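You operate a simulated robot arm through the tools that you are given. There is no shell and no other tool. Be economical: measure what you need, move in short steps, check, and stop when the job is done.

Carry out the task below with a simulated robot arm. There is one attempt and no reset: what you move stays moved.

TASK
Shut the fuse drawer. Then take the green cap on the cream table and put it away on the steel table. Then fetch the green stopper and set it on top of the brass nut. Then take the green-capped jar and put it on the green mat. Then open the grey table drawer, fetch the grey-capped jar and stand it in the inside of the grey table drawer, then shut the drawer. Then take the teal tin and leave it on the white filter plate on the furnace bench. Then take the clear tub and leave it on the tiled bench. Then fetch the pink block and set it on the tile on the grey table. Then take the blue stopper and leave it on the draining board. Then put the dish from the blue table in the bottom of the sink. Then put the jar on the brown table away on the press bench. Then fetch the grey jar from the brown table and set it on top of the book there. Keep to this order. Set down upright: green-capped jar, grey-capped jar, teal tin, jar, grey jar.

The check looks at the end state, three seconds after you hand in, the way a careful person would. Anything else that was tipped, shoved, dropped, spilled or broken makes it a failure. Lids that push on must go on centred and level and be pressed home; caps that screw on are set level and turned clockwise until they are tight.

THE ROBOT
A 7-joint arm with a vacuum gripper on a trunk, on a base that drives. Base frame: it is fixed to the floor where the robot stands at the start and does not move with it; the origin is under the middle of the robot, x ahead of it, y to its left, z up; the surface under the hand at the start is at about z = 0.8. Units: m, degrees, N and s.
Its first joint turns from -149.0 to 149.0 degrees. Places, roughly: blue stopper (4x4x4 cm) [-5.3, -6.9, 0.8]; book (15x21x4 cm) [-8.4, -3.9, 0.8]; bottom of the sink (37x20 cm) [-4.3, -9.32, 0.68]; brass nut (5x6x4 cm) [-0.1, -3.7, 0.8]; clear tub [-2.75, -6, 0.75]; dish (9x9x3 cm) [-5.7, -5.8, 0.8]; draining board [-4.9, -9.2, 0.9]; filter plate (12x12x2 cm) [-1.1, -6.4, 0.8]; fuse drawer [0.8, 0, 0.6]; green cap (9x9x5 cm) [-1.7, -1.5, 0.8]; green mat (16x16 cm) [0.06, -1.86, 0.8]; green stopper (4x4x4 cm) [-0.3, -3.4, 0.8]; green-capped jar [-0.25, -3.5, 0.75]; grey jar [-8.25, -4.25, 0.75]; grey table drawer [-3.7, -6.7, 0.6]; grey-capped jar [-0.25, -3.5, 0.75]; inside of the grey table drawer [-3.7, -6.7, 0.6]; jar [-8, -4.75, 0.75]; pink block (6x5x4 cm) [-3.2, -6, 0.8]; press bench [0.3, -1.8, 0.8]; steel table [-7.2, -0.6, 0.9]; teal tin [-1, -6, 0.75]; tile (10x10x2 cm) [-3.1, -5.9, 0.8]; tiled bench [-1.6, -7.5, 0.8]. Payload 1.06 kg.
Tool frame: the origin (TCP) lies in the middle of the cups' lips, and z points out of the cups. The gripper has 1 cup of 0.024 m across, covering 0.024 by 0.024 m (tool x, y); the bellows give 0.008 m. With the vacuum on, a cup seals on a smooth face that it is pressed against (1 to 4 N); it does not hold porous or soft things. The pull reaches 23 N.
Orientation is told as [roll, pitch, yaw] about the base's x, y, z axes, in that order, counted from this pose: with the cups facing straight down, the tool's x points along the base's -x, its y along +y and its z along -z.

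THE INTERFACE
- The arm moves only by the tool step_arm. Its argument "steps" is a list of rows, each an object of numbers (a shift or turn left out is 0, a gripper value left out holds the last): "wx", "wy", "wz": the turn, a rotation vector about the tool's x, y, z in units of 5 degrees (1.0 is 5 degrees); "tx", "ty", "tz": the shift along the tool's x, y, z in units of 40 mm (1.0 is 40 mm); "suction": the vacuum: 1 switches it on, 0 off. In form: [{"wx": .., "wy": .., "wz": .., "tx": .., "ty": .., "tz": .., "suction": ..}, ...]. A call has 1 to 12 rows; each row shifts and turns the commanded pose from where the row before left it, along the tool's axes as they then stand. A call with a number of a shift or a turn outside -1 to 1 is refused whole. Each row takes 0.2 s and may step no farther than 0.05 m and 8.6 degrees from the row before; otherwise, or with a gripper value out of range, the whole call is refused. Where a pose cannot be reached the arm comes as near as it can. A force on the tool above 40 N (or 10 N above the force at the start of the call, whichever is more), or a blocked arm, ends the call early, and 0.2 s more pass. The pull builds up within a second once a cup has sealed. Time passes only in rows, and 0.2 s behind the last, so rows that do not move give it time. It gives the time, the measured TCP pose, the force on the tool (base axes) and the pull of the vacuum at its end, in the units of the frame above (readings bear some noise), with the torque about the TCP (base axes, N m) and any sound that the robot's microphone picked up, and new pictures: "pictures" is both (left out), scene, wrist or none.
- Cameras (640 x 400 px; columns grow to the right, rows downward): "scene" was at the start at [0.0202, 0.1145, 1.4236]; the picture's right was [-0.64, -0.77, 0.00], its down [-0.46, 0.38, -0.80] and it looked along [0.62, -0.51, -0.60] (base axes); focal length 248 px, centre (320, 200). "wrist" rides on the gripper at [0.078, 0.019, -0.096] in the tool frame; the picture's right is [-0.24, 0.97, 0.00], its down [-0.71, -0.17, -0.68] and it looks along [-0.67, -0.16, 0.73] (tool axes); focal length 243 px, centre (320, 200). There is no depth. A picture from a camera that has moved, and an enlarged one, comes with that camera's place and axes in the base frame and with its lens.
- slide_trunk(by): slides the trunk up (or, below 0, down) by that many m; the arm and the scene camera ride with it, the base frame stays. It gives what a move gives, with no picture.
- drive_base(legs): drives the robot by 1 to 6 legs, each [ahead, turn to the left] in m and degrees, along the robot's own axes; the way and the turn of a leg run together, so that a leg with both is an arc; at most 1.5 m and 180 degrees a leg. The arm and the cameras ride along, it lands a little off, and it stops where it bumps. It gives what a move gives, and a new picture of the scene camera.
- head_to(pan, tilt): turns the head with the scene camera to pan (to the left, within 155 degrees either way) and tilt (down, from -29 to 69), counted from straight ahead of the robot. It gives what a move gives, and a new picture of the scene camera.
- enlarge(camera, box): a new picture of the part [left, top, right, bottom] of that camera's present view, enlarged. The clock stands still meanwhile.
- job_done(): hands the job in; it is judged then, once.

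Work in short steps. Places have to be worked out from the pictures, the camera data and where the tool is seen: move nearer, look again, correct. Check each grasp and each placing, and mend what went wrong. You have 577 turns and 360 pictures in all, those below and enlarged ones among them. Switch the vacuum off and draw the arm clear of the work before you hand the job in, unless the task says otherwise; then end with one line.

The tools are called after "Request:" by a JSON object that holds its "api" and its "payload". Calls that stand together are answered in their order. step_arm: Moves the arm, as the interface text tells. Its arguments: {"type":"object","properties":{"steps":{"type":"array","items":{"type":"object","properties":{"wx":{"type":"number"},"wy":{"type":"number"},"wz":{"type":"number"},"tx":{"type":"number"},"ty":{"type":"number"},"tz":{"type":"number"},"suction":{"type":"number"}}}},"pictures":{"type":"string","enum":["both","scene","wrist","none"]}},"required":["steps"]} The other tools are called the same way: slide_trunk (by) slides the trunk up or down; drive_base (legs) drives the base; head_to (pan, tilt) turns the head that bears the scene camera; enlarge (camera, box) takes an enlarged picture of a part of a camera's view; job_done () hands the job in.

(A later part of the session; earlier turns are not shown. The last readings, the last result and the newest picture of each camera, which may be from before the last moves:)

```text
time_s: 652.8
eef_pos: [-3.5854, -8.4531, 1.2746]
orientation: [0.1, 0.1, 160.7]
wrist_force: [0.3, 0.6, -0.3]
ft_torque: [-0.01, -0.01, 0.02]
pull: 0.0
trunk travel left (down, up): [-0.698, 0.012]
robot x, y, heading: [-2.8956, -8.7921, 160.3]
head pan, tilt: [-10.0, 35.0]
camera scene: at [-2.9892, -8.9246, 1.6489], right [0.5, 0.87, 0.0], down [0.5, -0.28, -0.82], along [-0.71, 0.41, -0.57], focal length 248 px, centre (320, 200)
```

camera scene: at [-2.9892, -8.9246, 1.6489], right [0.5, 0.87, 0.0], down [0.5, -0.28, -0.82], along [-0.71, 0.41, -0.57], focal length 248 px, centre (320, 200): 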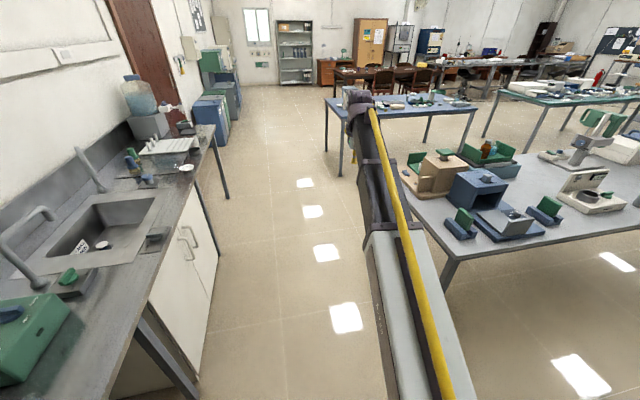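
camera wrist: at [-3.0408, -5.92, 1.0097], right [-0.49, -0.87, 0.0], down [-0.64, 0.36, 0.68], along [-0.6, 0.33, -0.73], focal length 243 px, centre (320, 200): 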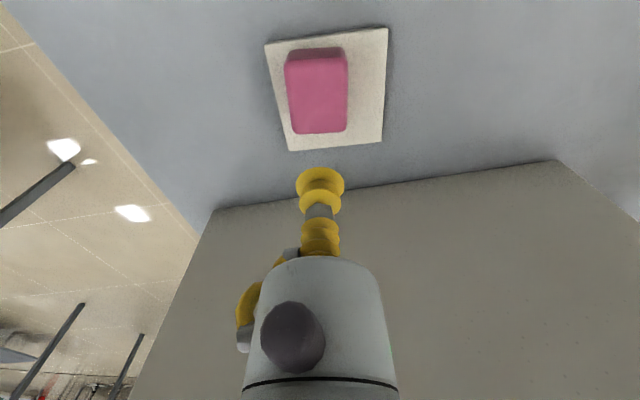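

Request:
{"api": "drive_base", "payload": {"legs": [[1.2, 0], [1.0, 0]]}}

Request:
{"api": "head_to", "payload": {"pan": -45, "tilt": 35}}

```text
time_s: 663.8
eef_pos: [-5.6971, -7.7554, 1.2724]
orientation: [0.0, 0.2, 162.2]
wrist_force: [-0.3, -0.7, 0.4]
ft_torque: [0.03, -0.01, -0.01]
pull: 0.1
trunk travel left (down, up): [-0.698, 0.012]
robot x, y, heading: [-4.9987, -8.0753, 162.1]
head pan, tilt: [-10.0, 35.0]
camera scene: at [-5.0884, -8.2104, 1.6489], right [0.47, 0.88, 0.0], down [0.51, -0.27, -0.82], along [-0.72, 0.39, -0.57], focal length 248 px, centre (320, 200)
```

scene: 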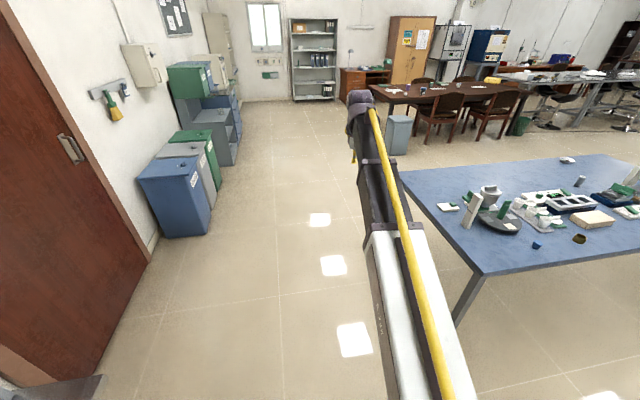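

```text
time_s: 664.8
eef_pos: [-5.6973, -7.7555, 1.2729]
orientation: [0.1, 0.2, 162.3]
wrist_force: [-0.9, 0.5, -0.3]
ft_torque: [0.0, 0.0, -0.02]
pull: 0.0
trunk travel left (down, up): [-0.698, 0.012]
robot x, y, heading: [-4.9968, -8.0762, 161.9]
head pan, tilt: [-45.0, 35.0]
camera scene: at [-5.0505, -8.1734, 1.649], right [0.89, 0.45, 0.0], down [0.26, -0.51, -0.82], along [-0.37, 0.73, -0.57], focal length 248 px, centre (320, 200)
```

scene: 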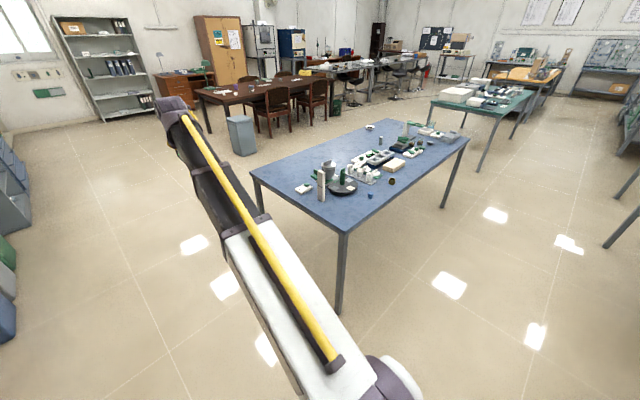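

Request:
{"api": "enlarge", "payload": {"camera": "scene", "box": [280, 110, 470, 230]}}

```text
3.33 times, centred on (375, 170) of scene
camera zoom: at [-5.0505, -8.1734, 1.649], right [0.89, 0.45, 0.0], down [0.26, -0.51, -0.82], along [-0.37, 0.73, -0.57], focal length 827 px, centre (137, 300)
```

zoom: 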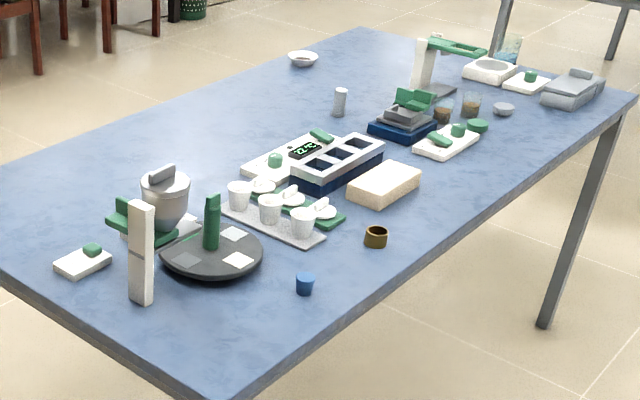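

Blue stopper found at (-5.352,-6.882). I drive nearer and face it.

Request:
{"api": "drive_base", "payload": {"legs": [[0, -88], [0.47, 0], [0, 52]]}}

Request:
{"api": "enlarge", "payload": {"camera": "wrist", "box": [0, 0, 640, 400]}}

```text
time_s: 673.7
eef_pos: [-5.231, -6.9505, 1.2731]
orientation: [0.1, 0.2, 125.6]
wrist_force: [0.3, 0.8, -0.2]
ft_torque: [-0.01, 0.0, -0.02]
pull: 0.0
trunk travel left (down, up): [-0.698, 0.012]
robot x, y, heading: [-4.8646, -7.6256, 124.9]
head pan, tilt: [-45.0, 35.0]
camera scene: at [-4.9645, -7.6734, 1.6489], right [0.98, -0.17, 0.0], down [-0.1, -0.56, -0.82], along [0.14, 0.81, -0.57], focal length 248 px, centre (320, 200)
```

scene: 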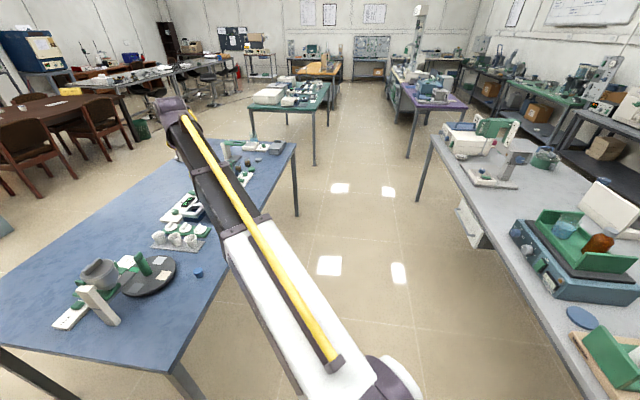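

```text
1.00 times, centred on (320, 200) of wrist (not enlarged: the box is as wide or as high as the picture)
camera zoom: at [-5.2006, -7.0226, 1.3683], right [-0.93, -0.37, 0.0], down [-0.27, 0.68, 0.68], along [-0.25, 0.63, -0.73], focal length 243 px, centre (320, 200)
```

zoom: 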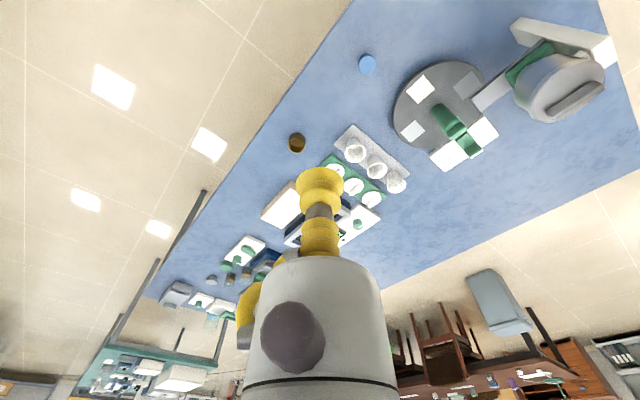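

Stopper top triangulates to (-5.336,-6.937,~0.82). Move above and lower.

Request:
{"api": "step_arm", "payload": {"steps": [{"tx": -0.61, "ty": 0.65}, {"tx": -0.61, "ty": 0.65}, {"tx": -0.61, "ty": 0.65}, {"tz": 1}, {"tz": 1}, {"tz": 1}, {"tz": 1}, {"tz": 1}, {"tz": 1}, {"tz": 1}], "pictures": "wrist"}}

```text
time_s: 675.9
eef_pos: [-5.3386, -6.9345, 0.9928]
orientation: [0.1, 0.1, 125.4]
wrist_force: [-0.5, 0.2, 0.1]
ft_torque: [0.02, 0.0, -0.02]
pull: 0.1
trunk travel left (down, up): [-0.698, 0.012]
robot x, y, heading: [-4.8642, -7.6266, 125.2]
head pan, tilt: [-45.0, 35.0]
camera wrist: at [-5.3081, -7.0073, 1.0866], right [-0.93, -0.37, 0.0], down [-0.27, 0.68, 0.68], along [-0.25, 0.63, -0.73], focal length 243 px, centre (320, 200)
```

wrist: 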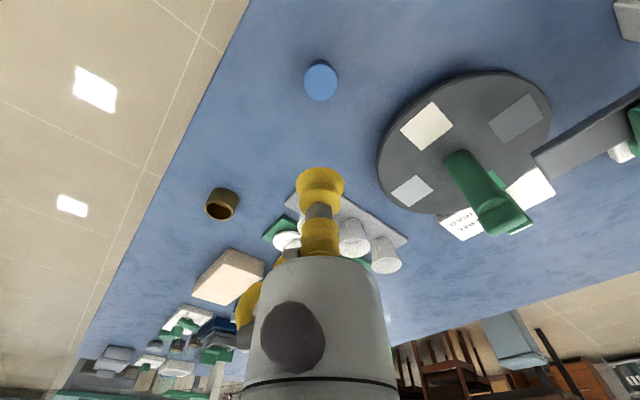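

Request:
{"api": "step_arm", "payload": {"steps": [{"tz": 1}, {"tz": 1}, {"tz": 0.9}, {"tz": 0.4, "suction": 1}], "pictures": "wrist"}}

```text
time_s: 676.9
eef_pos: [-5.3374, -6.9368, 0.8609]
orientation: [0.1, 0.2, 125.5]
wrist_force: [0.1, -0.3, -0.6]
ft_torque: [-0.03, 0.02, 0.0]
pull: 0.1
trunk travel left (down, up): [-0.698, 0.012]
robot x, y, heading: [-4.862, -7.6255, 125.1]
head pan, tilt: [-45.0, 35.0]
camera wrist: at [-5.307, -7.0099, 0.9553], right [-0.93, -0.37, 0.0], down [-0.27, 0.68, 0.68], along [-0.25, 0.63, -0.73], focal length 243 px, centre (320, 200)
```

wrist: 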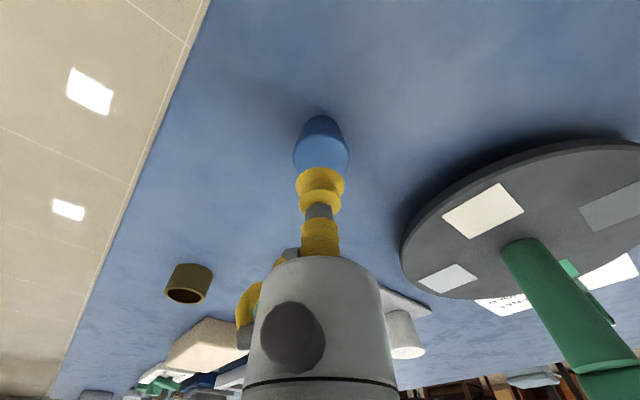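

Request:
{"api": "step_arm", "payload": {"steps": [{"tz": 0.4}, {"tz": 0.15}, {"tz": 0.1}, {"tz": 0.1}, {"tz": 0.1}], "pictures": "none"}}

```text
time_s: 678.1
eef_pos: [-5.3351, -6.937, 0.83]
orientation: [0.1, 0.0, 125.6]
wrist_force: [-1.2, 2.3, 18.7]
ft_torque: [0.08, 0.03, 0.0]
pull: 22.8
trunk travel left (down, up): [-0.698, 0.012]
robot x, y, heading: [-4.8617, -7.6281, 124.9]
head pan, tilt: [-45.0, 35.0]
```

Sealed. Lift, retract, then drive to the draining board.

Request:
{"api": "step_arm", "payload": {"steps": [{"tz": -0.3}, {"tz": -0.8}, {"tz": -1}, {"tz": -1}, {"tz": -1}, {"tz": -1}, {"tz": -1}, {"tz": -1}, {"tz": -1}, {"tz": -1}, {"tz": -1}, {"tz": -0.6, "tx": 0.7, "ty": -0.4}], "pictures": "none"}}

Request:
{"api": "drive_base", "payload": {"legs": [[0, 152.5], [0.735, 0], [0, -25]]}}

Request:
{"api": "head_to", "payload": {"pan": 10, "tilt": 40}}

```text
time_s: 680.7
eef_pos: [-5.3085, -6.9499, 1.2573]
orientation: [0.1, 0.2, 125.4]
wrist_force: [-0.7, 0.9, 0.0]
ft_torque: [-0.01, -0.03, -0.01]
pull: 22.5
trunk travel left (down, up): [-0.698, 0.012]
robot x, y, heading: [-4.8652, -7.6258, 125.0]
head pan, tilt: [-45.0, 35.0]
```

```text
time_s: 692.3
eef_pos: [-4.9739, -9.1426, 1.2583]
orientation: [0.1, 0.1, -104.5]
wrist_force: [-0.1, 0.5, -0.6]
ft_torque: [0.03, -0.01, 0.02]
pull: 22.9
trunk travel left (down, up): [-0.698, 0.012]
robot x, y, heading: [-4.7428, -8.3661, -104.8]
head pan, tilt: [-45.0, 35.0]
camera scene: at [-4.644, -8.4116, 1.649], right [-0.5, 0.87, 0.0], down [0.5, 0.29, -0.82], along [-0.71, -0.41, -0.57], focal length 248 px, centre (320, 200)
```

scene: 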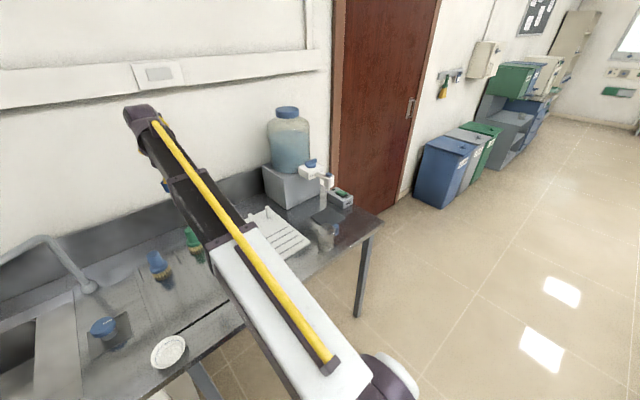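

```text
time_s: 693.6
eef_pos: [-4.9742, -9.1431, 1.2569]
orientation: [0.1, 0.2, -104.5]
wrist_force: [-0.2, -0.4, -0.9]
ft_torque: [0.02, -0.01, -0.01]
pull: 22.6
trunk travel left (down, up): [-0.698, 0.012]
robot x, y, heading: [-4.741, -8.369, -105.0]
head pan, tilt: [10.0, 40.0]
camera scene: at [-4.5748, -8.4522, 1.6414], right [-1.0, 0.09, 0.0], down [0.06, 0.64, -0.77], along [-0.07, -0.76, -0.64], focal length 248 px, centre (320, 200)
```

scene: 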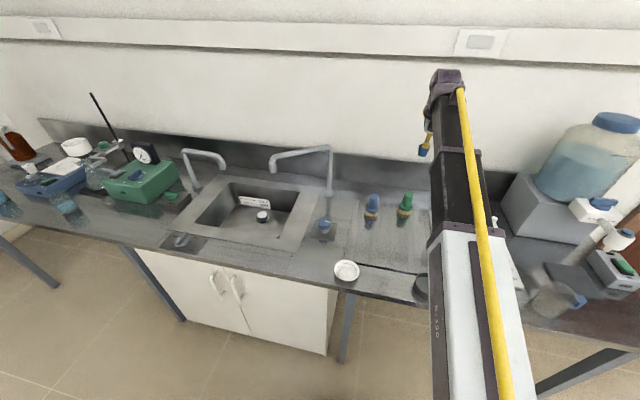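

Request:
{"api": "enlarge", "payload": {"camera": "scene", "box": [290, 160, 530, 310]}}

Request:
{"api": "enlarge", "payload": {"camera": "wrist", "box": [0, 0, 640, 400]}}

```text
2.67 times, centred on (410, 235) of scene
camera zoom: at [-4.5748, -8.4522, 1.6414], right [-1.0, 0.09, 0.0], down [0.06, 0.64, -0.77], along [-0.07, -0.76, -0.64], focal length 661 px, centre (80, 107)
```

zoom: 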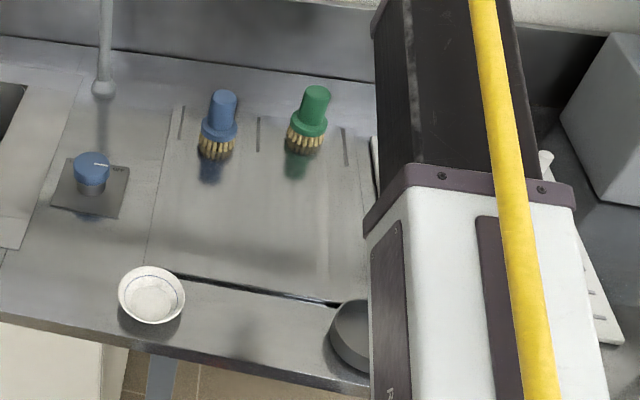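

```text
1.00 times, centred on (320, 200) of wrist (not enlarged: the box is as wide or as high as the picture)
camera zoom: at [-4.9361, -9.0706, 1.3523], right [0.88, -0.47, 0.0], down [-0.34, -0.65, 0.68], along [-0.32, -0.6, -0.73], focal length 243 px, centre (320, 200)
```

zoom: 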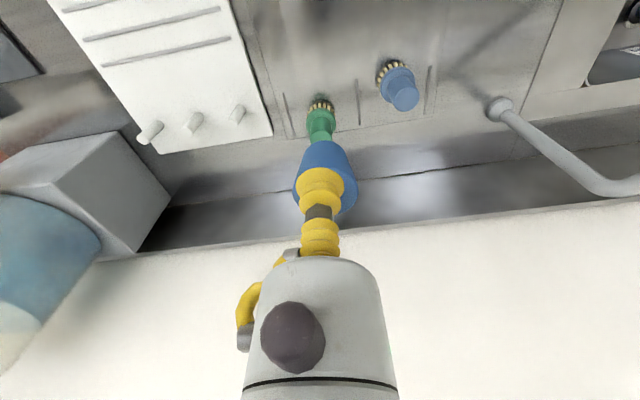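

Free area at the front middle of the draining board, about (-4.88,-9.075). Move there and lower.

Request:
{"api": "step_arm", "payload": {"steps": [{"tx": 0.75, "ty": 0.62}, {"tx": 0.75, "ty": 0.62}, {"tx": 0.72, "ty": 0.62}, {"tz": 1}, {"tz": 1}, {"tz": 1}, {"tz": 1}, {"tz": 1}, {"tz": 1}], "pictures": "both"}}

```text
time_s: 695.6
eef_pos: [-4.8801, -9.0719, 1.0184]
orientation: [0.1, 0.2, -104.5]
wrist_force: [0.0, 0.2, -0.4]
ft_torque: [0.01, 0.03, -0.03]
pull: 23.0
trunk travel left (down, up): [-0.698, 0.012]
robot x, y, heading: [-4.7408, -8.3681, -105.0]
head pan, tilt: [10.0, 40.0]
camera scene: at [-4.5747, -8.4523, 1.6414], right [-1.0, 0.09, 0.0], down [0.06, 0.64, -0.77], along [-0.07, -0.76, -0.64], focal length 248 px, centre (320, 200)
camera wrist: at [-4.8424, -9.0004, 1.1136], right [0.88, -0.47, 0.0], down [-0.34, -0.64, 0.68], along [-0.32, -0.6, -0.73], focal length 243 px, centre (320, 200)
```

scene: 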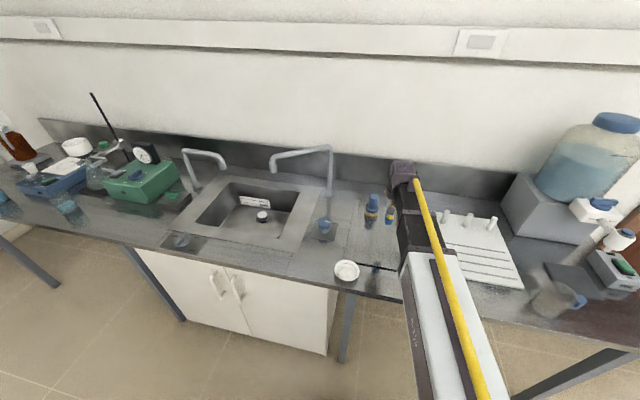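
wrist: 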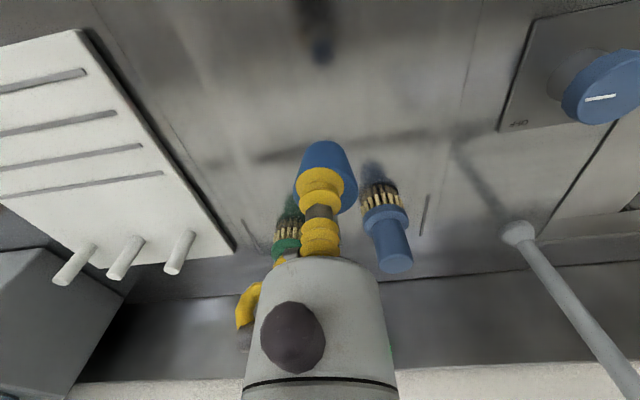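

Request:
{"api": "step_arm", "payload": {"steps": [{"tx": 0.5, "tz": 0.7}, {"tz": 0.6}, {"tz": 0.4}, {"tz": 0.2}, {"tz": 0.15}, {"tz": 0.1}], "pictures": "wrist"}}

```text
time_s: 697.0
eef_pos: [-4.8726, -9.0546, 0.9317]
orientation: [0.1, 0.2, -104.6]
wrist_force: [-0.2, 0.7, -0.4]
ft_torque: [-0.03, 0.03, 0.0]
pull: 22.9
trunk travel left (down, up): [-0.698, 0.012]
robot x, y, heading: [-4.7413, -8.3686, -104.8]
head pan, tilt: [10.0, 40.0]
camera wrist: at [-4.8355, -8.9829, 1.0269], right [0.88, -0.47, 0.0], down [-0.34, -0.64, 0.68], along [-0.32, -0.6, -0.73], focal length 243 px, centre (320, 200)
```

wrist: 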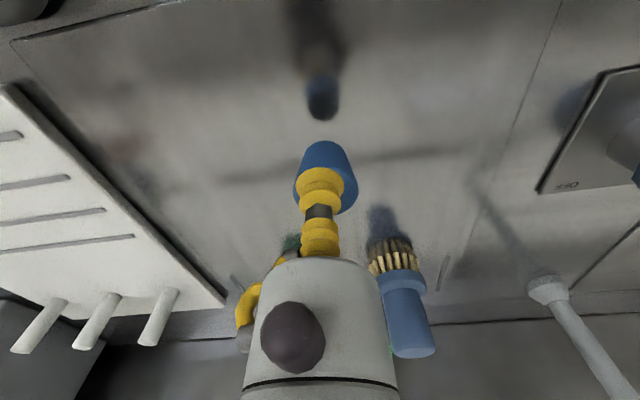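

Request:
{"api": "step_arm", "payload": {"steps": [{"tz": 0.15}, {"tz": 0.12}, {"tz": 0.1}, {"tz": 0.1}], "pictures": "none"}}

```text
time_s: 698.0
eef_pos: [-4.8746, -9.055, 0.9152]
orientation: [0.2, 0.1, -104.4]
wrist_force: [-0.6, -0.6, -0.2]
ft_torque: [0.02, -0.04, 0.03]
pull: 23.1
trunk travel left (down, up): [-0.698, 0.012]
robot x, y, heading: [-4.7423, -8.3664, -104.8]
head pan, tilt: [10.0, 40.0]
```

Request:
{"api": "step_arm", "payload": {"steps": [{"tz": 0.1}, {"tz": 0.1}, {"tz": 0.1}, {"tz": 0.1}], "pictures": "none"}}

```text
time_s: 699.0
eef_pos: [-4.8747, -9.0553, 0.8973]
orientation: [0.1, 0.2, -104.4]
wrist_force: [0.0, 0.0, 0.0]
ft_torque: [-0.02, -0.01, 0.04]
pull: 22.5
trunk travel left (down, up): [-0.698, 0.012]
robot x, y, heading: [-4.7442, -8.3711, -104.8]
head pan, tilt: [10.0, 40.0]
```

Request:
{"api": "step_arm", "payload": {"steps": [{"tz": 0.1}, {"tz": 0.1}, {"tz": 0.1}], "pictures": "wrist"}}

```text
time_s: 699.8
eef_pos: [-4.873, -9.0555, 0.8879]
orientation: [0.2, 0.2, -104.5]
wrist_force: [-0.7, -2.7, 19.4]
ft_torque: [-0.07, 0.0, -0.02]
pull: 23.0
trunk travel left (down, up): [-0.698, 0.012]
robot x, y, heading: [-4.7395, -8.3667, -104.8]
head pan, tilt: [10.0, 40.0]
camera wrist: at [-4.8359, -8.9827, 0.9818], right [0.88, -0.47, 0.0], down [-0.34, -0.64, 0.68], along [-0.32, -0.6, -0.73], focal length 243 px, centre (320, 200)
```

wrist: 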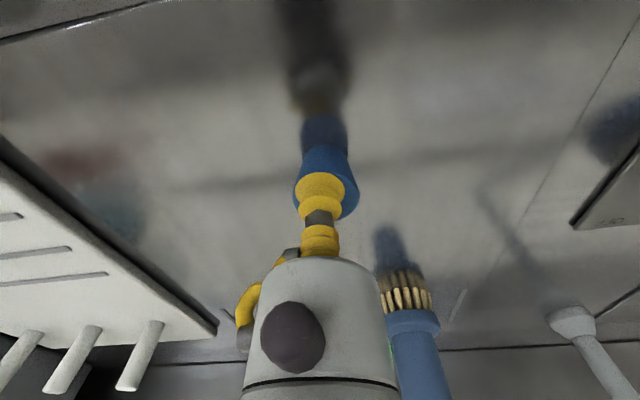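

Stopper is down on the board. Ease, release, lift.

Request:
{"api": "step_arm", "payload": {"steps": [{"tz": -0.1}, {"suction": 0}, {}, {}, {"tz": -0.1}, {"tz": -0.3}, {"tz": -0.8}, {"tz": -1}], "pictures": "wrist"}}

```text
time_s: 701.6
eef_pos: [-4.8733, -9.0567, 0.977]
orientation: [0.1, 0.2, -104.4]
wrist_force: [-0.5, -0.4, 0.6]
ft_torque: [-0.01, -0.01, 0.01]
pull: 0.0
trunk travel left (down, up): [-0.698, 0.012]
robot x, y, heading: [-4.7409, -8.3657, -105.0]
head pan, tilt: [10.0, 40.0]
camera wrist: at [-4.8354, -8.9847, 1.072], right [0.88, -0.47, 0.0], down [-0.34, -0.65, 0.68], along [-0.32, -0.6, -0.73], focal length 243 px, centre (320, 200)
```

wrist: 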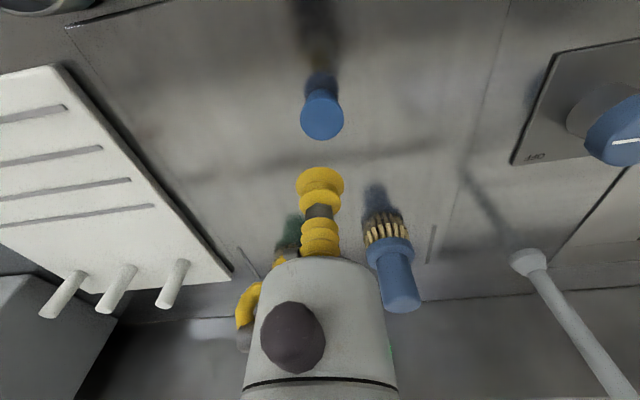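

Stopper placed. Now to the dish: raise, and drive around the south end of the blue table to its west side.

Request:
{"api": "step_arm", "payload": {"steps": [{"tz": -1}, {"tz": -1}, {"tz": -1}, {"tz": -1}, {"tz": -1}, {"tz": -1}, {"tz": -1}, {"tz": -0.5}], "pictures": "none"}}

Request:
{"api": "drive_base", "payload": {"legs": [[0, -97], [1.3, 0], [1.25, 0], [0, -87]]}}

Request:
{"api": "head_to", "payload": {"pan": -15, "tilt": 30}}

```text
time_s: 703.4
eef_pos: [-4.875, -9.056, 1.2758]
orientation: [0.1, 0.2, -104.6]
wrist_force: [0.7, 0.4, 0.4]
ft_torque: [0.0, -0.01, -0.02]
pull: 0.0
trunk travel left (down, up): [-0.698, 0.012]
robot x, y, heading: [-4.7411, -8.3667, -105.0]
head pan, tilt: [10.0, 40.0]
```

```text
time_s: 723.6
eef_pos: [-6.915, -6.7283, 1.2753]
orientation: [0.1, 0.2, 71.2]
wrist_force: [0.0, -1.1, 0.1]
ft_torque: [0.03, -0.01, -0.02]
pull: 0.1
trunk travel left (down, up): [-0.698, 0.012]
robot x, y, heading: [-7.1018, -7.4054, 70.7]
head pan, tilt: [10.0, 40.0]
camera scene: at [-7.2639, -7.3059, 1.6414], right [0.99, -0.16, 0.0], down [-0.1, -0.63, -0.77], along [0.12, 0.76, -0.64], focal length 248 px, centre (320, 200)
```

scene: 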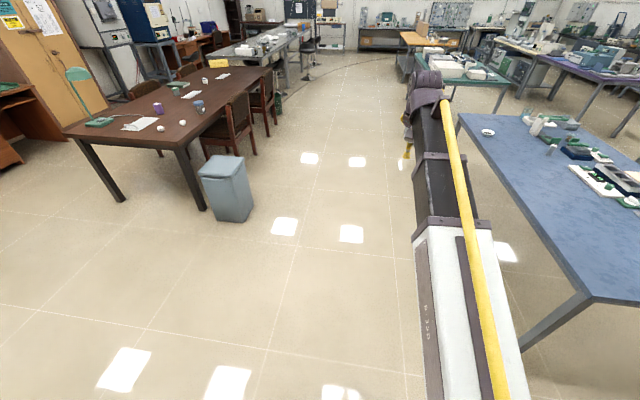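

```text
time_s: 724.5
eef_pos: [-6.9161, -6.7279, 1.2766]
orientation: [0.1, 0.3, 71.1]
wrist_force: [0.8, -0.1, -0.7]
ft_torque: [-0.01, 0.01, 0.02]
pull: 0.0
trunk travel left (down, up): [-0.698, 0.012]
robot x, y, heading: [-7.0976, -7.4035, 70.7]
head pan, tilt: [-15.0, 30.0]
camera scene: at [-7.2269, -7.3151, 1.6567], right [0.83, -0.56, 0.0], down [-0.28, -0.41, -0.87], along [0.49, 0.72, -0.5], focal length 248 px, centre (320, 200)
```

scene: 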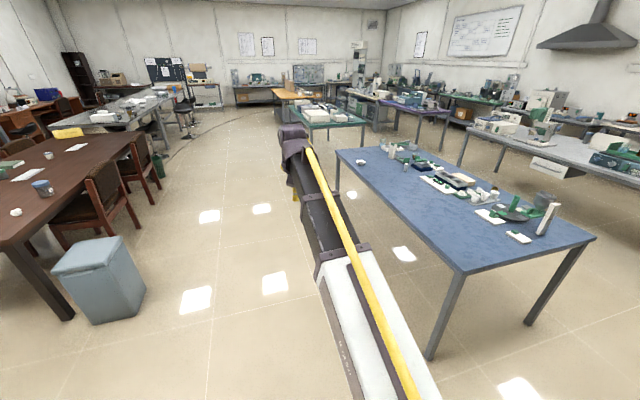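

Request:
{"api": "drive_base", "payload": {"legs": [[0.95, 0], [0.95, 0], [0, -88]]}}

Request:
{"api": "enlarge", "payload": {"camera": "wrist", "box": [0, 0, 640, 400]}}

```text
time_s: 737.7
eef_pos: [-5.7894, -5.7526, 1.276]
orientation: [0.0, 0.1, -15.6]
wrist_force: [-0.2, -0.5, -0.2]
ft_torque: [-0.01, -0.01, -0.03]
pull: 0.0
trunk travel left (down, up): [-0.698, 0.012]
robot x, y, heading: [-6.4745, -5.6031, -15.8]
head pan, tilt: [-15.0, 30.0]
camera scene: at [-6.3949, -5.4761, 1.6568], right [-0.52, -0.86, 0.0], down [-0.43, 0.26, -0.87], along [0.74, -0.45, -0.5], focal length 248 px, centre (320, 200)
```

scene: 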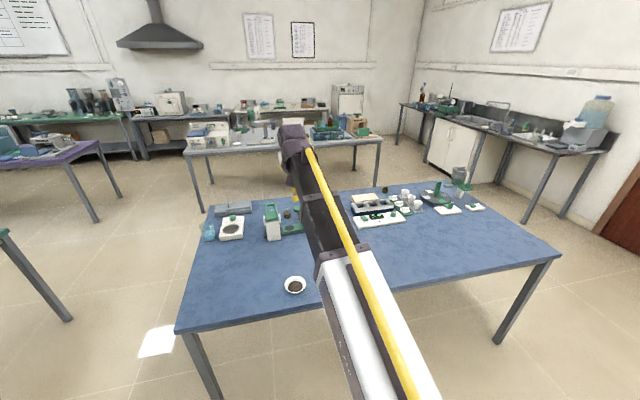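

```text
1.00 times, centred on (320, 200) of wrist (not enlarged: the box is as wide or as high as the picture)
camera zoom: at [-5.8579, -5.7112, 1.3703], right [0.49, 0.87, 0.0], down [0.64, -0.36, 0.68], along [0.6, -0.33, -0.73], focal length 243 px, centre (320, 200)
```

zoom: 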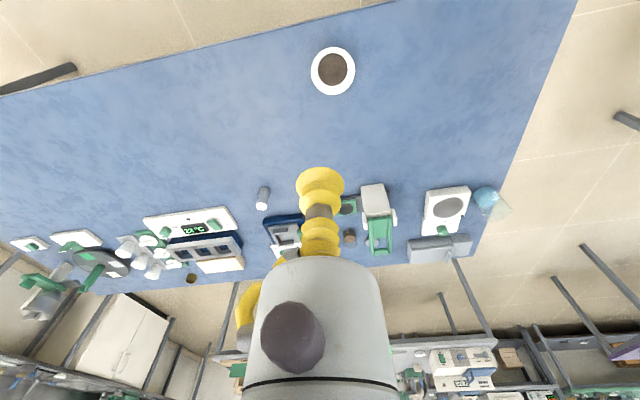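

Request:
{"api": "enlarge", "payload": {"camera": "scene", "box": [265, 265, 325, 305]}}

Request:
{"api": "enlarge", "payload": {"camera": "wrist", "box": [293, 40, 373, 102]}}

```text
10.00 times, centred on (295, 285) of scene
camera zoom: at [-6.3949, -5.4761, 1.6568], right [-0.52, -0.86, 0.0], down [-0.43, 0.26, -0.87], along [0.74, -0.45, -0.5], focal length 2480 px, centre (570, -650)
```

zoom: 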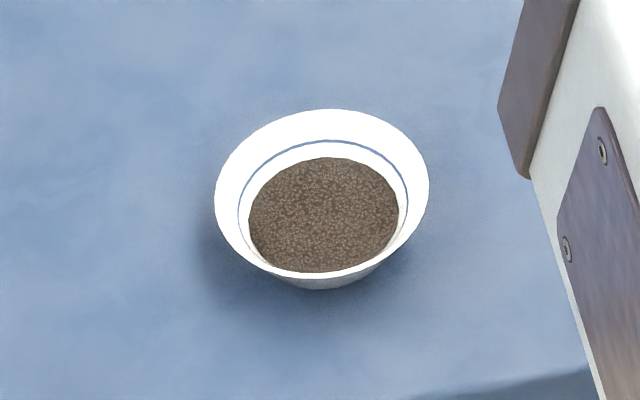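

```text
6.45 times, centred on (333, 71) of wrist
camera zoom: at [-5.8579, -5.7112, 1.3703], right [0.49, 0.87, 0.0], down [0.64, -0.36, 0.68], along [0.6, -0.33, -0.73], focal length 1565 px, centre (236, 1032)
```

zoom: 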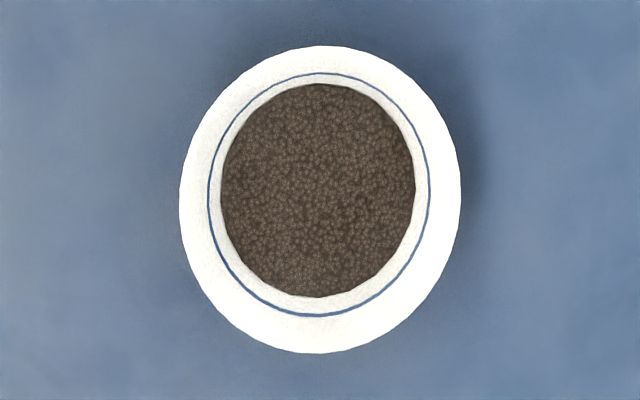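

The dish holds a granular sample. I'll approach its centre carefully and see whether the cup can seal there.

Request:
{"api": "step_arm", "payload": {"steps": [{"tx": -1, "ty": 0.14}, {"tx": -1, "ty": 0.14}, {"tz": 1}, {"tz": 1}, {"tz": 1}, {"tz": 1}, {"tz": 1}, {"tz": 1}, {"tz": 1}, {"tz": 1}, {"tz": 1}], "pictures": "none"}}

Request:
{"api": "enlarge", "payload": {"camera": "wrist", "box": [220, 30, 420, 210]}}

```text
time_s: 740.1
eef_pos: [-5.7099, -5.7628, 0.9127]
orientation: [0.1, 0.2, -15.6]
wrist_force: [-0.6, 0.4, -0.8]
ft_torque: [-0.01, -0.01, 0.0]
pull: 0.1
trunk travel left (down, up): [-0.698, 0.012]
robot x, y, heading: [-6.4714, -5.6094, -15.8]
head pan, tilt: [-15.0, 30.0]
```

```text
2.22 times, centred on (320, 120) of wrist
camera zoom: at [-5.7804, -5.722, 1.0078], right [0.49, 0.87, 0.0], down [0.64, -0.36, 0.68], along [0.6, -0.33, -0.73], focal length 539 px, centre (320, 378)
```

zoom: 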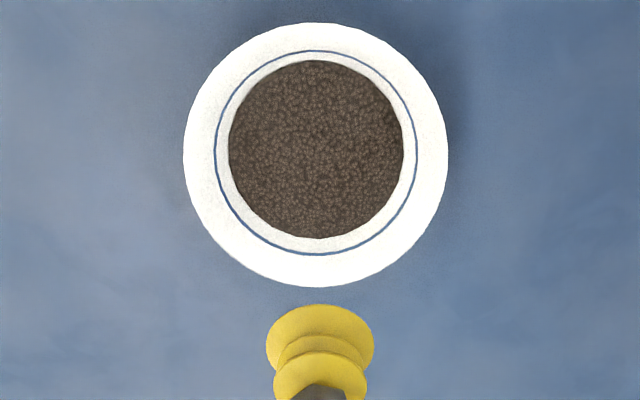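

Request:
{"api": "step_arm", "payload": {"steps": [{"tz": 1}, {"tz": 1}, {"tz": 0.5, "suction": 1}, {"tz": 0.2}], "pictures": "none"}}

Request:
{"api": "enlarge", "payload": {"camera": "wrist", "box": [220, 90, 420, 230]}}

```text
time_s: 741.1
eef_pos: [-5.7091, -5.7608, 0.8052]
orientation: [0.1, 0.2, -15.6]
wrist_force: [0.1, -0.2, 0.1]
ft_torque: [-0.03, 0.0, 0.02]
pull: 22.8
trunk travel left (down, up): [-0.698, 0.012]
robot x, y, heading: [-6.4751, -5.6092, -16.0]
head pan, tilt: [-15.0, 30.0]
```

```text
2.86 times, centred on (320, 160) of wrist
camera zoom: at [-5.7787, -5.7211, 0.9014], right [0.49, 0.87, 0.0], down [0.64, -0.36, 0.68], along [0.6, -0.33, -0.73], focal length 693 px, centre (320, 314)
```

zoom: 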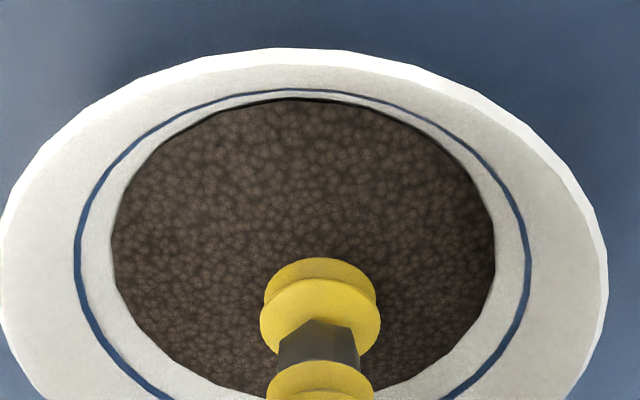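

It has sealed (22.8 N). Lift gently and check.

Request:
{"api": "step_arm", "payload": {"steps": [{}, {"tz": -0.15}, {"tz": -0.2}, {"tz": -0.3}, {"tz": -0.5}], "pictures": "wrist"}}

Request:
{"api": "enlarge", "payload": {"camera": "scene", "box": [220, 200, 380, 310]}}

```text
time_s: 742.3
eef_pos: [-5.7102, -5.7626, 0.8538]
orientation: [0.1, 0.2, -15.6]
wrist_force: [0.2, -0.3, -0.4]
ft_torque: [0.05, -0.02, 0.02]
pull: 22.6
trunk travel left (down, up): [-0.698, 0.012]
robot x, y, heading: [-6.4736, -5.6037, -15.9]
head pan, tilt: [-15.0, 30.0]
camera wrist: at [-5.7803, -5.7208, 0.9482], right [0.49, 0.87, 0.0], down [0.64, -0.36, 0.68], along [0.6, -0.33, -0.73], focal length 243 px, centre (320, 200)
```

wrist: 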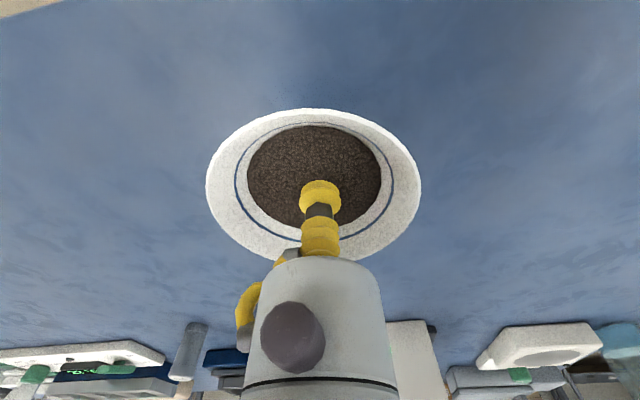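

```text
3.64 times, centred on (300, 255) of scene
camera zoom: at [-6.3949, -5.476, 1.6567], right [-0.52, -0.86, 0.0], down [-0.43, 0.26, -0.87], along [0.74, -0.45, -0.5], focal length 902 px, centre (393, 0)
```

zoom: 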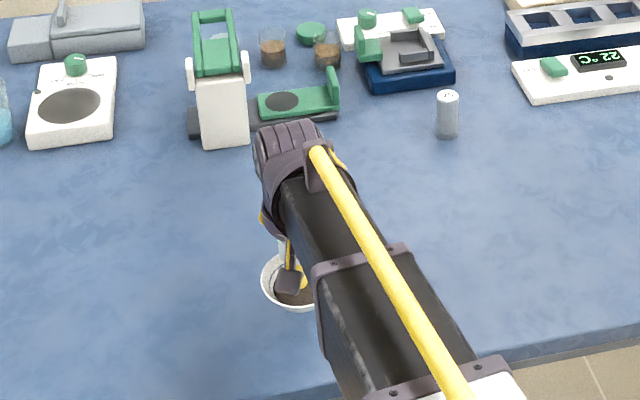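

Dish is up. Raise to travel height, then drive back around to the sink.

Request:
{"api": "step_arm", "payload": {"steps": [{"tz": -0.8}, {"tz": -1}, {"tz": -1}, {"tz": -1}, {"tz": -1}, {"tz": -1}, {"tz": -1}, {"tz": -1}, {"tz": -1}, {"tz": -1}, {"tz": -0.8}], "pictures": "none"}}

Request:
{"api": "drive_base", "payload": {"legs": [[0, 88], [-0.95, 0], [-0.95, 0], [0, -90]]}}

```text
time_s: 744.7
eef_pos: [-5.7093, -5.7625, 1.2786]
orientation: [0.2, 0.2, -15.6]
wrist_force: [0.1, -0.3, -1.6]
ft_torque: [-0.02, -0.01, 0.01]
pull: 23.1
trunk travel left (down, up): [-0.698, 0.012]
robot x, y, heading: [-6.4726, -5.605, -16.0]
head pan, tilt: [-15.0, 30.0]
```

```text
time_s: 761.7
eef_pos: [-6.3316, -7.5788, 1.2765]
orientation: [0.1, 0.2, -17.3]
wrist_force: [-0.2, 0.5, -1.2]
ft_torque: [0.0, 0.0, -0.02]
pull: 22.8
trunk travel left (down, up): [-0.698, 0.012]
robot x, y, heading: [-7.0929, -7.4, -17.7]
head pan, tilt: [-15.0, 30.0]
camera scene: at [-7.0094, -7.2727, 1.6568], right [-0.54, -0.84, 0.0], down [-0.42, 0.27, -0.87], along [0.73, -0.47, -0.5], focal length 248 px, centre (320, 200)
```

scene: 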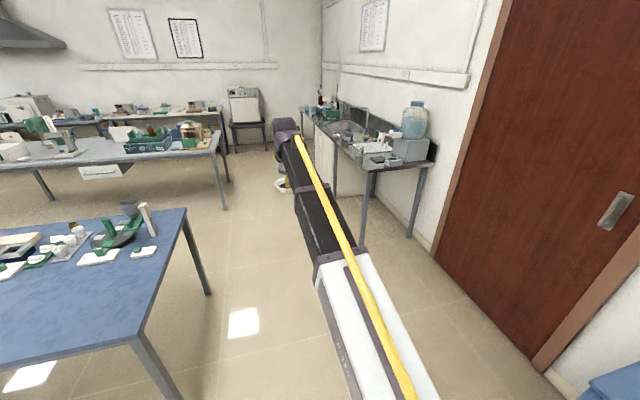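

Request:
{"api": "drive_base", "payload": {"legs": [[1.1, 0], [1.1, 0], [1.0, 0]]}}

```text
time_s: 777.5
eef_pos: [-3.247, -8.5032, 1.2767]
orientation: [0.0, 0.1, -15.4]
wrist_force: [-0.9, 1.0, -0.3]
ft_torque: [0.03, -0.01, -0.02]
pull: 23.2
trunk travel left (down, up): [-0.698, 0.012]
robot x, y, heading: [-4.0143, -8.3511, -15.8]
head pan, tilt: [-15.0, 30.0]
camera scene: at [-3.9347, -8.2182, 1.6567], right [-0.51, -0.86, 0.0], down [-0.43, 0.26, -0.87], along [0.74, -0.44, -0.5], focal length 248 px, centre (320, 200)
```

scene: 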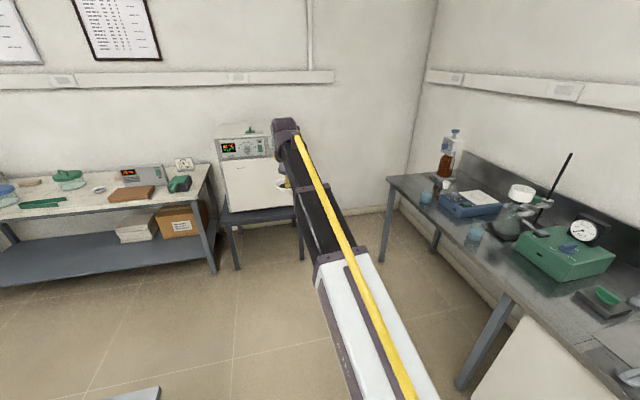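

Request:
{"api": "drive_base", "payload": {"legs": [[0, -92], [0.2, 0]]}}

Request:
{"api": "head_to", "payload": {"pan": 15, "tilt": 45}}

Request:
{"api": "enlarge", "payload": {"camera": "wrist", "box": [0, 0, 640, 400]}}

```text
time_s: 783.0
eef_pos: [-4.2557, -9.3007, 1.2757]
orientation: [0.1, 0.2, -107.3]
wrist_force: [-0.1, -0.7, -0.9]
ft_torque: [0.01, 0.0, -0.03]
pull: 23.0
trunk travel left (down, up): [-0.698, 0.012]
robot x, y, heading: [-4.0766, -8.5445, -107.6]
head pan, tilt: [-15.0, 30.0]
camera scene: at [-3.9499, -8.6243, 1.6567], right [-0.84, 0.54, 0.0], down [0.27, 0.42, -0.87], along [-0.47, -0.73, -0.5], focal length 248 px, centre (320, 200)
```

scene: 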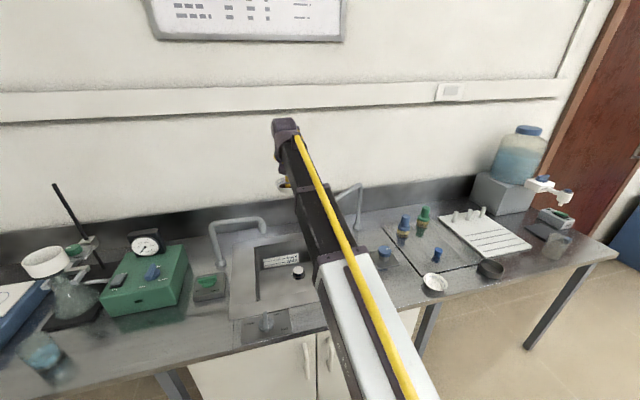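

```text
time_s: 783.9
eef_pos: [-4.2542, -9.3012, 1.277]
orientation: [0.1, 0.3, -107.4]
wrist_force: [-0.1, -0.3, -1.6]
ft_torque: [0.0, 0.01, 0.01]
pull: 23.4
trunk travel left (down, up): [-0.698, 0.012]
robot x, y, heading: [-4.0755, -8.539, -107.5]
head pan, tilt: [15.0, 45.0]
camera scene: at [-3.9048, -8.6288, 1.6342], right [-1.0, 0.05, 0.0], down [0.03, 0.71, -0.71], along [-0.03, -0.71, -0.71], focal length 248 px, centre (320, 200)
```

scene: 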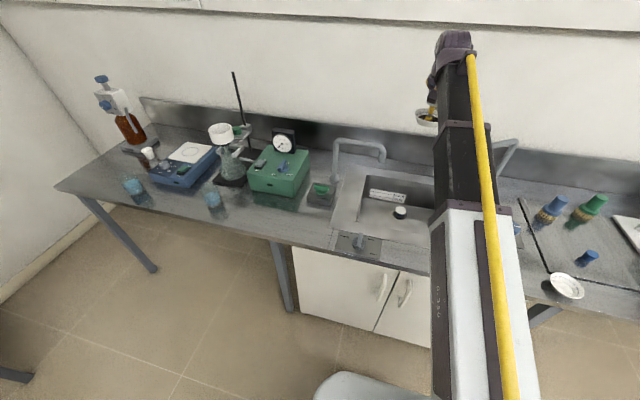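

```text
1.00 times, centred on (320, 200) of wrist (not enlarged: the box is as wide or as high as the picture)
camera zoom: at [-4.2137, -9.2297, 1.3719], right [0.86, -0.51, 0.0], down [-0.38, -0.63, 0.68], along [-0.35, -0.59, -0.73], focal length 243 px, centre (320, 200)
```

zoom: 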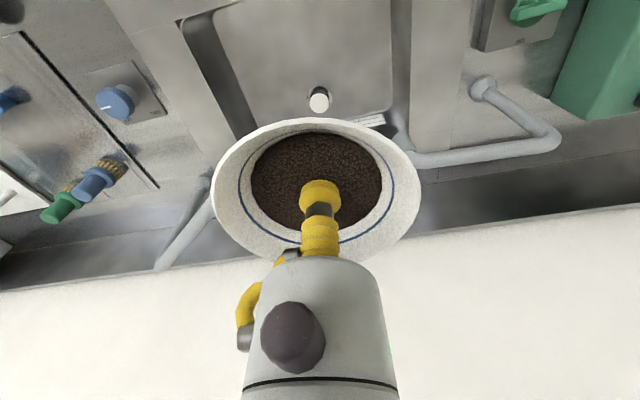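

Request:
{"api": "enlarge", "payload": {"camera": "scene", "box": [310, 140, 470, 260]}}

```text
3.33 times, centred on (390, 200) of scene
camera zoom: at [-3.9048, -8.6288, 1.6342], right [-1.0, 0.05, 0.0], down [0.03, 0.71, -0.71], along [-0.03, -0.71, -0.71], focal length 827 px, centre (87, 200)
```

zoom: 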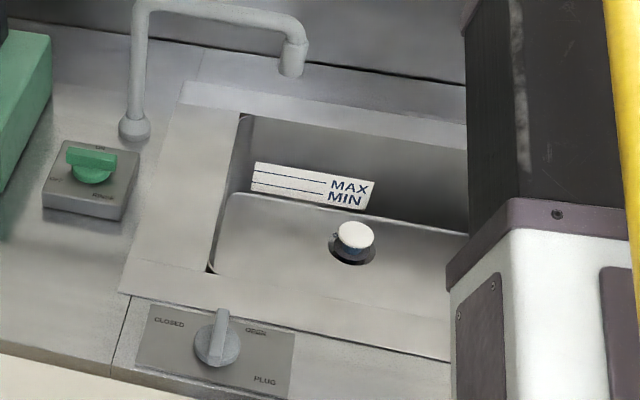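

Sink has two spouts at the back and a plug knob; I'll rotate the tool 90° so its camera doesn't foul the front rim, and set the dish at the front-middle of the basin.

Request:
{"api": "step_arm", "payload": {"steps": [{"wz": 1}, {"wz": 1}, {"wz": 1}, {"wz": 1}, {"wz": 1}, {"wz": 1}, {"wz": 1}, {"wz": 1}, {"wz": 1}], "pictures": "none"}}

Request:
{"api": "step_arm", "payload": {"steps": [{"wz": 1}, {"wz": 1}, {"wz": 1}, {"wz": 1}, {"wz": 1}, {"wz": 1}, {"wz": 1}, {"wz": 1}, {"wz": 1}], "pictures": "wrist"}}

```text
time_s: 785.9
eef_pos: [-4.2559, -9.3008, 1.2768]
orientation: [-0.1, 0.2, -152.3]
wrist_force: [-0.6, -0.4, 0.1]
ft_torque: [0.02, 0.01, 0.0]
pull: 23.1
trunk travel left (down, up): [-0.698, 0.012]
robot x, y, heading: [-4.0739, -8.5408, -107.6]
head pan, tilt: [15.0, 45.0]
```

```text
time_s: 787.9
eef_pos: [-4.2558, -9.2998, 1.2776]
orientation: [-0.1, 0.0, 162.7]
wrist_force: [0.3, -0.2, 0.1]
ft_torque: [0.0, -0.04, -0.01]
pull: 23.3
trunk travel left (down, up): [-0.698, 0.012]
robot x, y, heading: [-4.0731, -8.5399, -107.6]
head pan, tilt: [15.0, 45.0]
camera wrist: at [-4.1861, -9.34, 1.3716], right [-0.51, -0.86, 0.0], down [-0.63, 0.37, 0.68], along [-0.59, 0.35, -0.73], focal length 243 px, centre (320, 200)
```

wrist: 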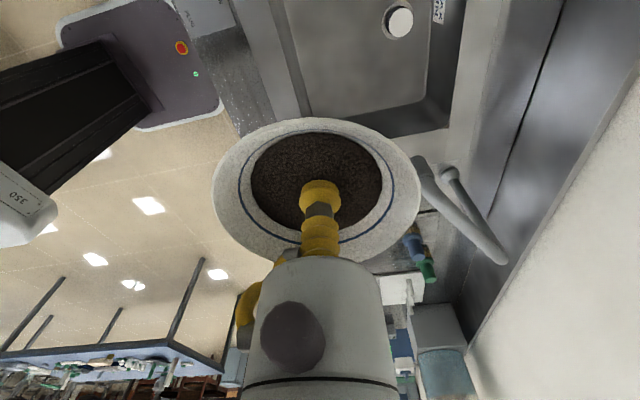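

Request:
{"api": "enlarge", "payload": {"camera": "wrist", "box": [180, 0, 500, 200]}}

```text
2.00 times, centred on (340, 100) of wrist
camera zoom: at [-4.1861, -9.34, 1.3716], right [-0.51, -0.86, 0.0], down [-0.63, 0.37, 0.68], along [-0.59, 0.35, -0.73], focal length 485 px, centre (280, 400)
```

zoom: 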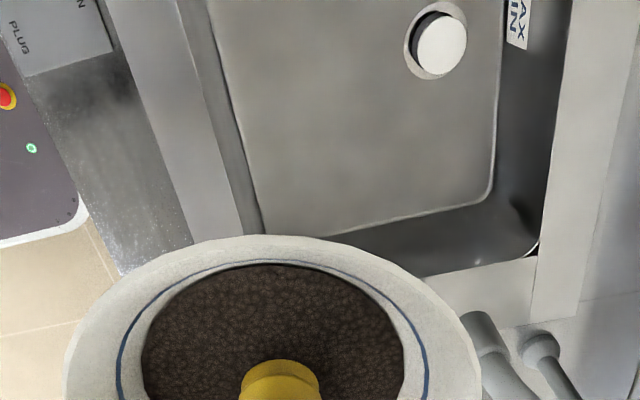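

Basin bottom spans b −10.08…−10.40; plug knob at (a −1.21, b −10.33). I'll set the dish at a −1.25, b −10.18. Move over and lower in stages.

Request:
{"api": "step_arm", "payload": {"steps": [{"tx": -0.95, "ty": 0.22}, {"tx": -0.95, "ty": 0.22}, {"tz": 1}, {"tz": 1}, {"tz": 1}, {"tz": 1}, {"tz": 1}, {"tz": 1}, {"tz": 1}, {"tz": 1}], "pictures": "both"}}

```text
time_s: 790.1
eef_pos: [-4.3336, -9.2952, 0.9575]
orientation: [-0.2, 0.1, 162.8]
wrist_force: [0.6, 0.5, -0.8]
ft_torque: [0.01, -0.01, 0.03]
pull: 23.0
trunk travel left (down, up): [-0.698, 0.012]
robot x, y, heading: [-4.0762, -8.5423, -107.8]
head pan, tilt: [15.0, 45.0]
camera scene: at [-3.9048, -8.6289, 1.6342], right [-1.0, 0.05, 0.0], down [0.03, 0.71, -0.71], along [-0.03, -0.71, -0.71], focal length 248 px, centre (320, 200)
camera wrist: at [-4.2636, -9.3346, 1.052], right [-0.51, -0.86, 0.0], down [-0.63, 0.37, 0.68], along [-0.59, 0.35, -0.73], focal length 243 px, centre (320, 200)
```

scene: 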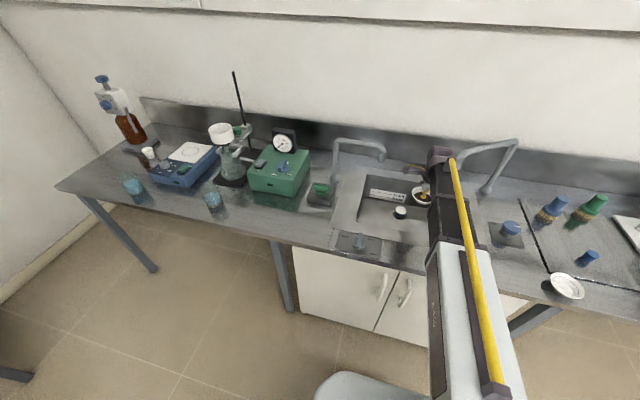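
wrist: 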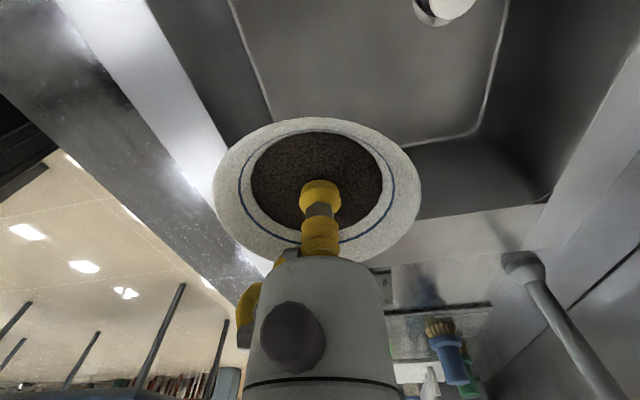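

Request:
{"api": "enlarge", "payload": {"camera": "scene", "box": [370, 120, 530, 240]}}

```text
3.33 times, centred on (450, 180) of scene
camera zoom: at [-3.9048, -8.6289, 1.6342], right [-1.0, 0.05, 0.0], down [0.03, 0.71, -0.71], along [-0.03, -0.71, -0.71], focal length 827 px, centre (-113, 267)
```

zoom: 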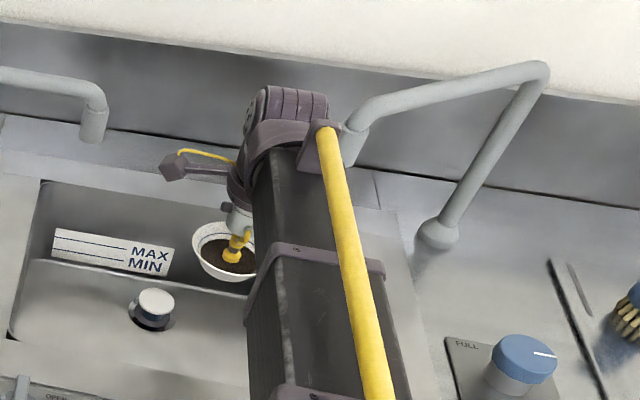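

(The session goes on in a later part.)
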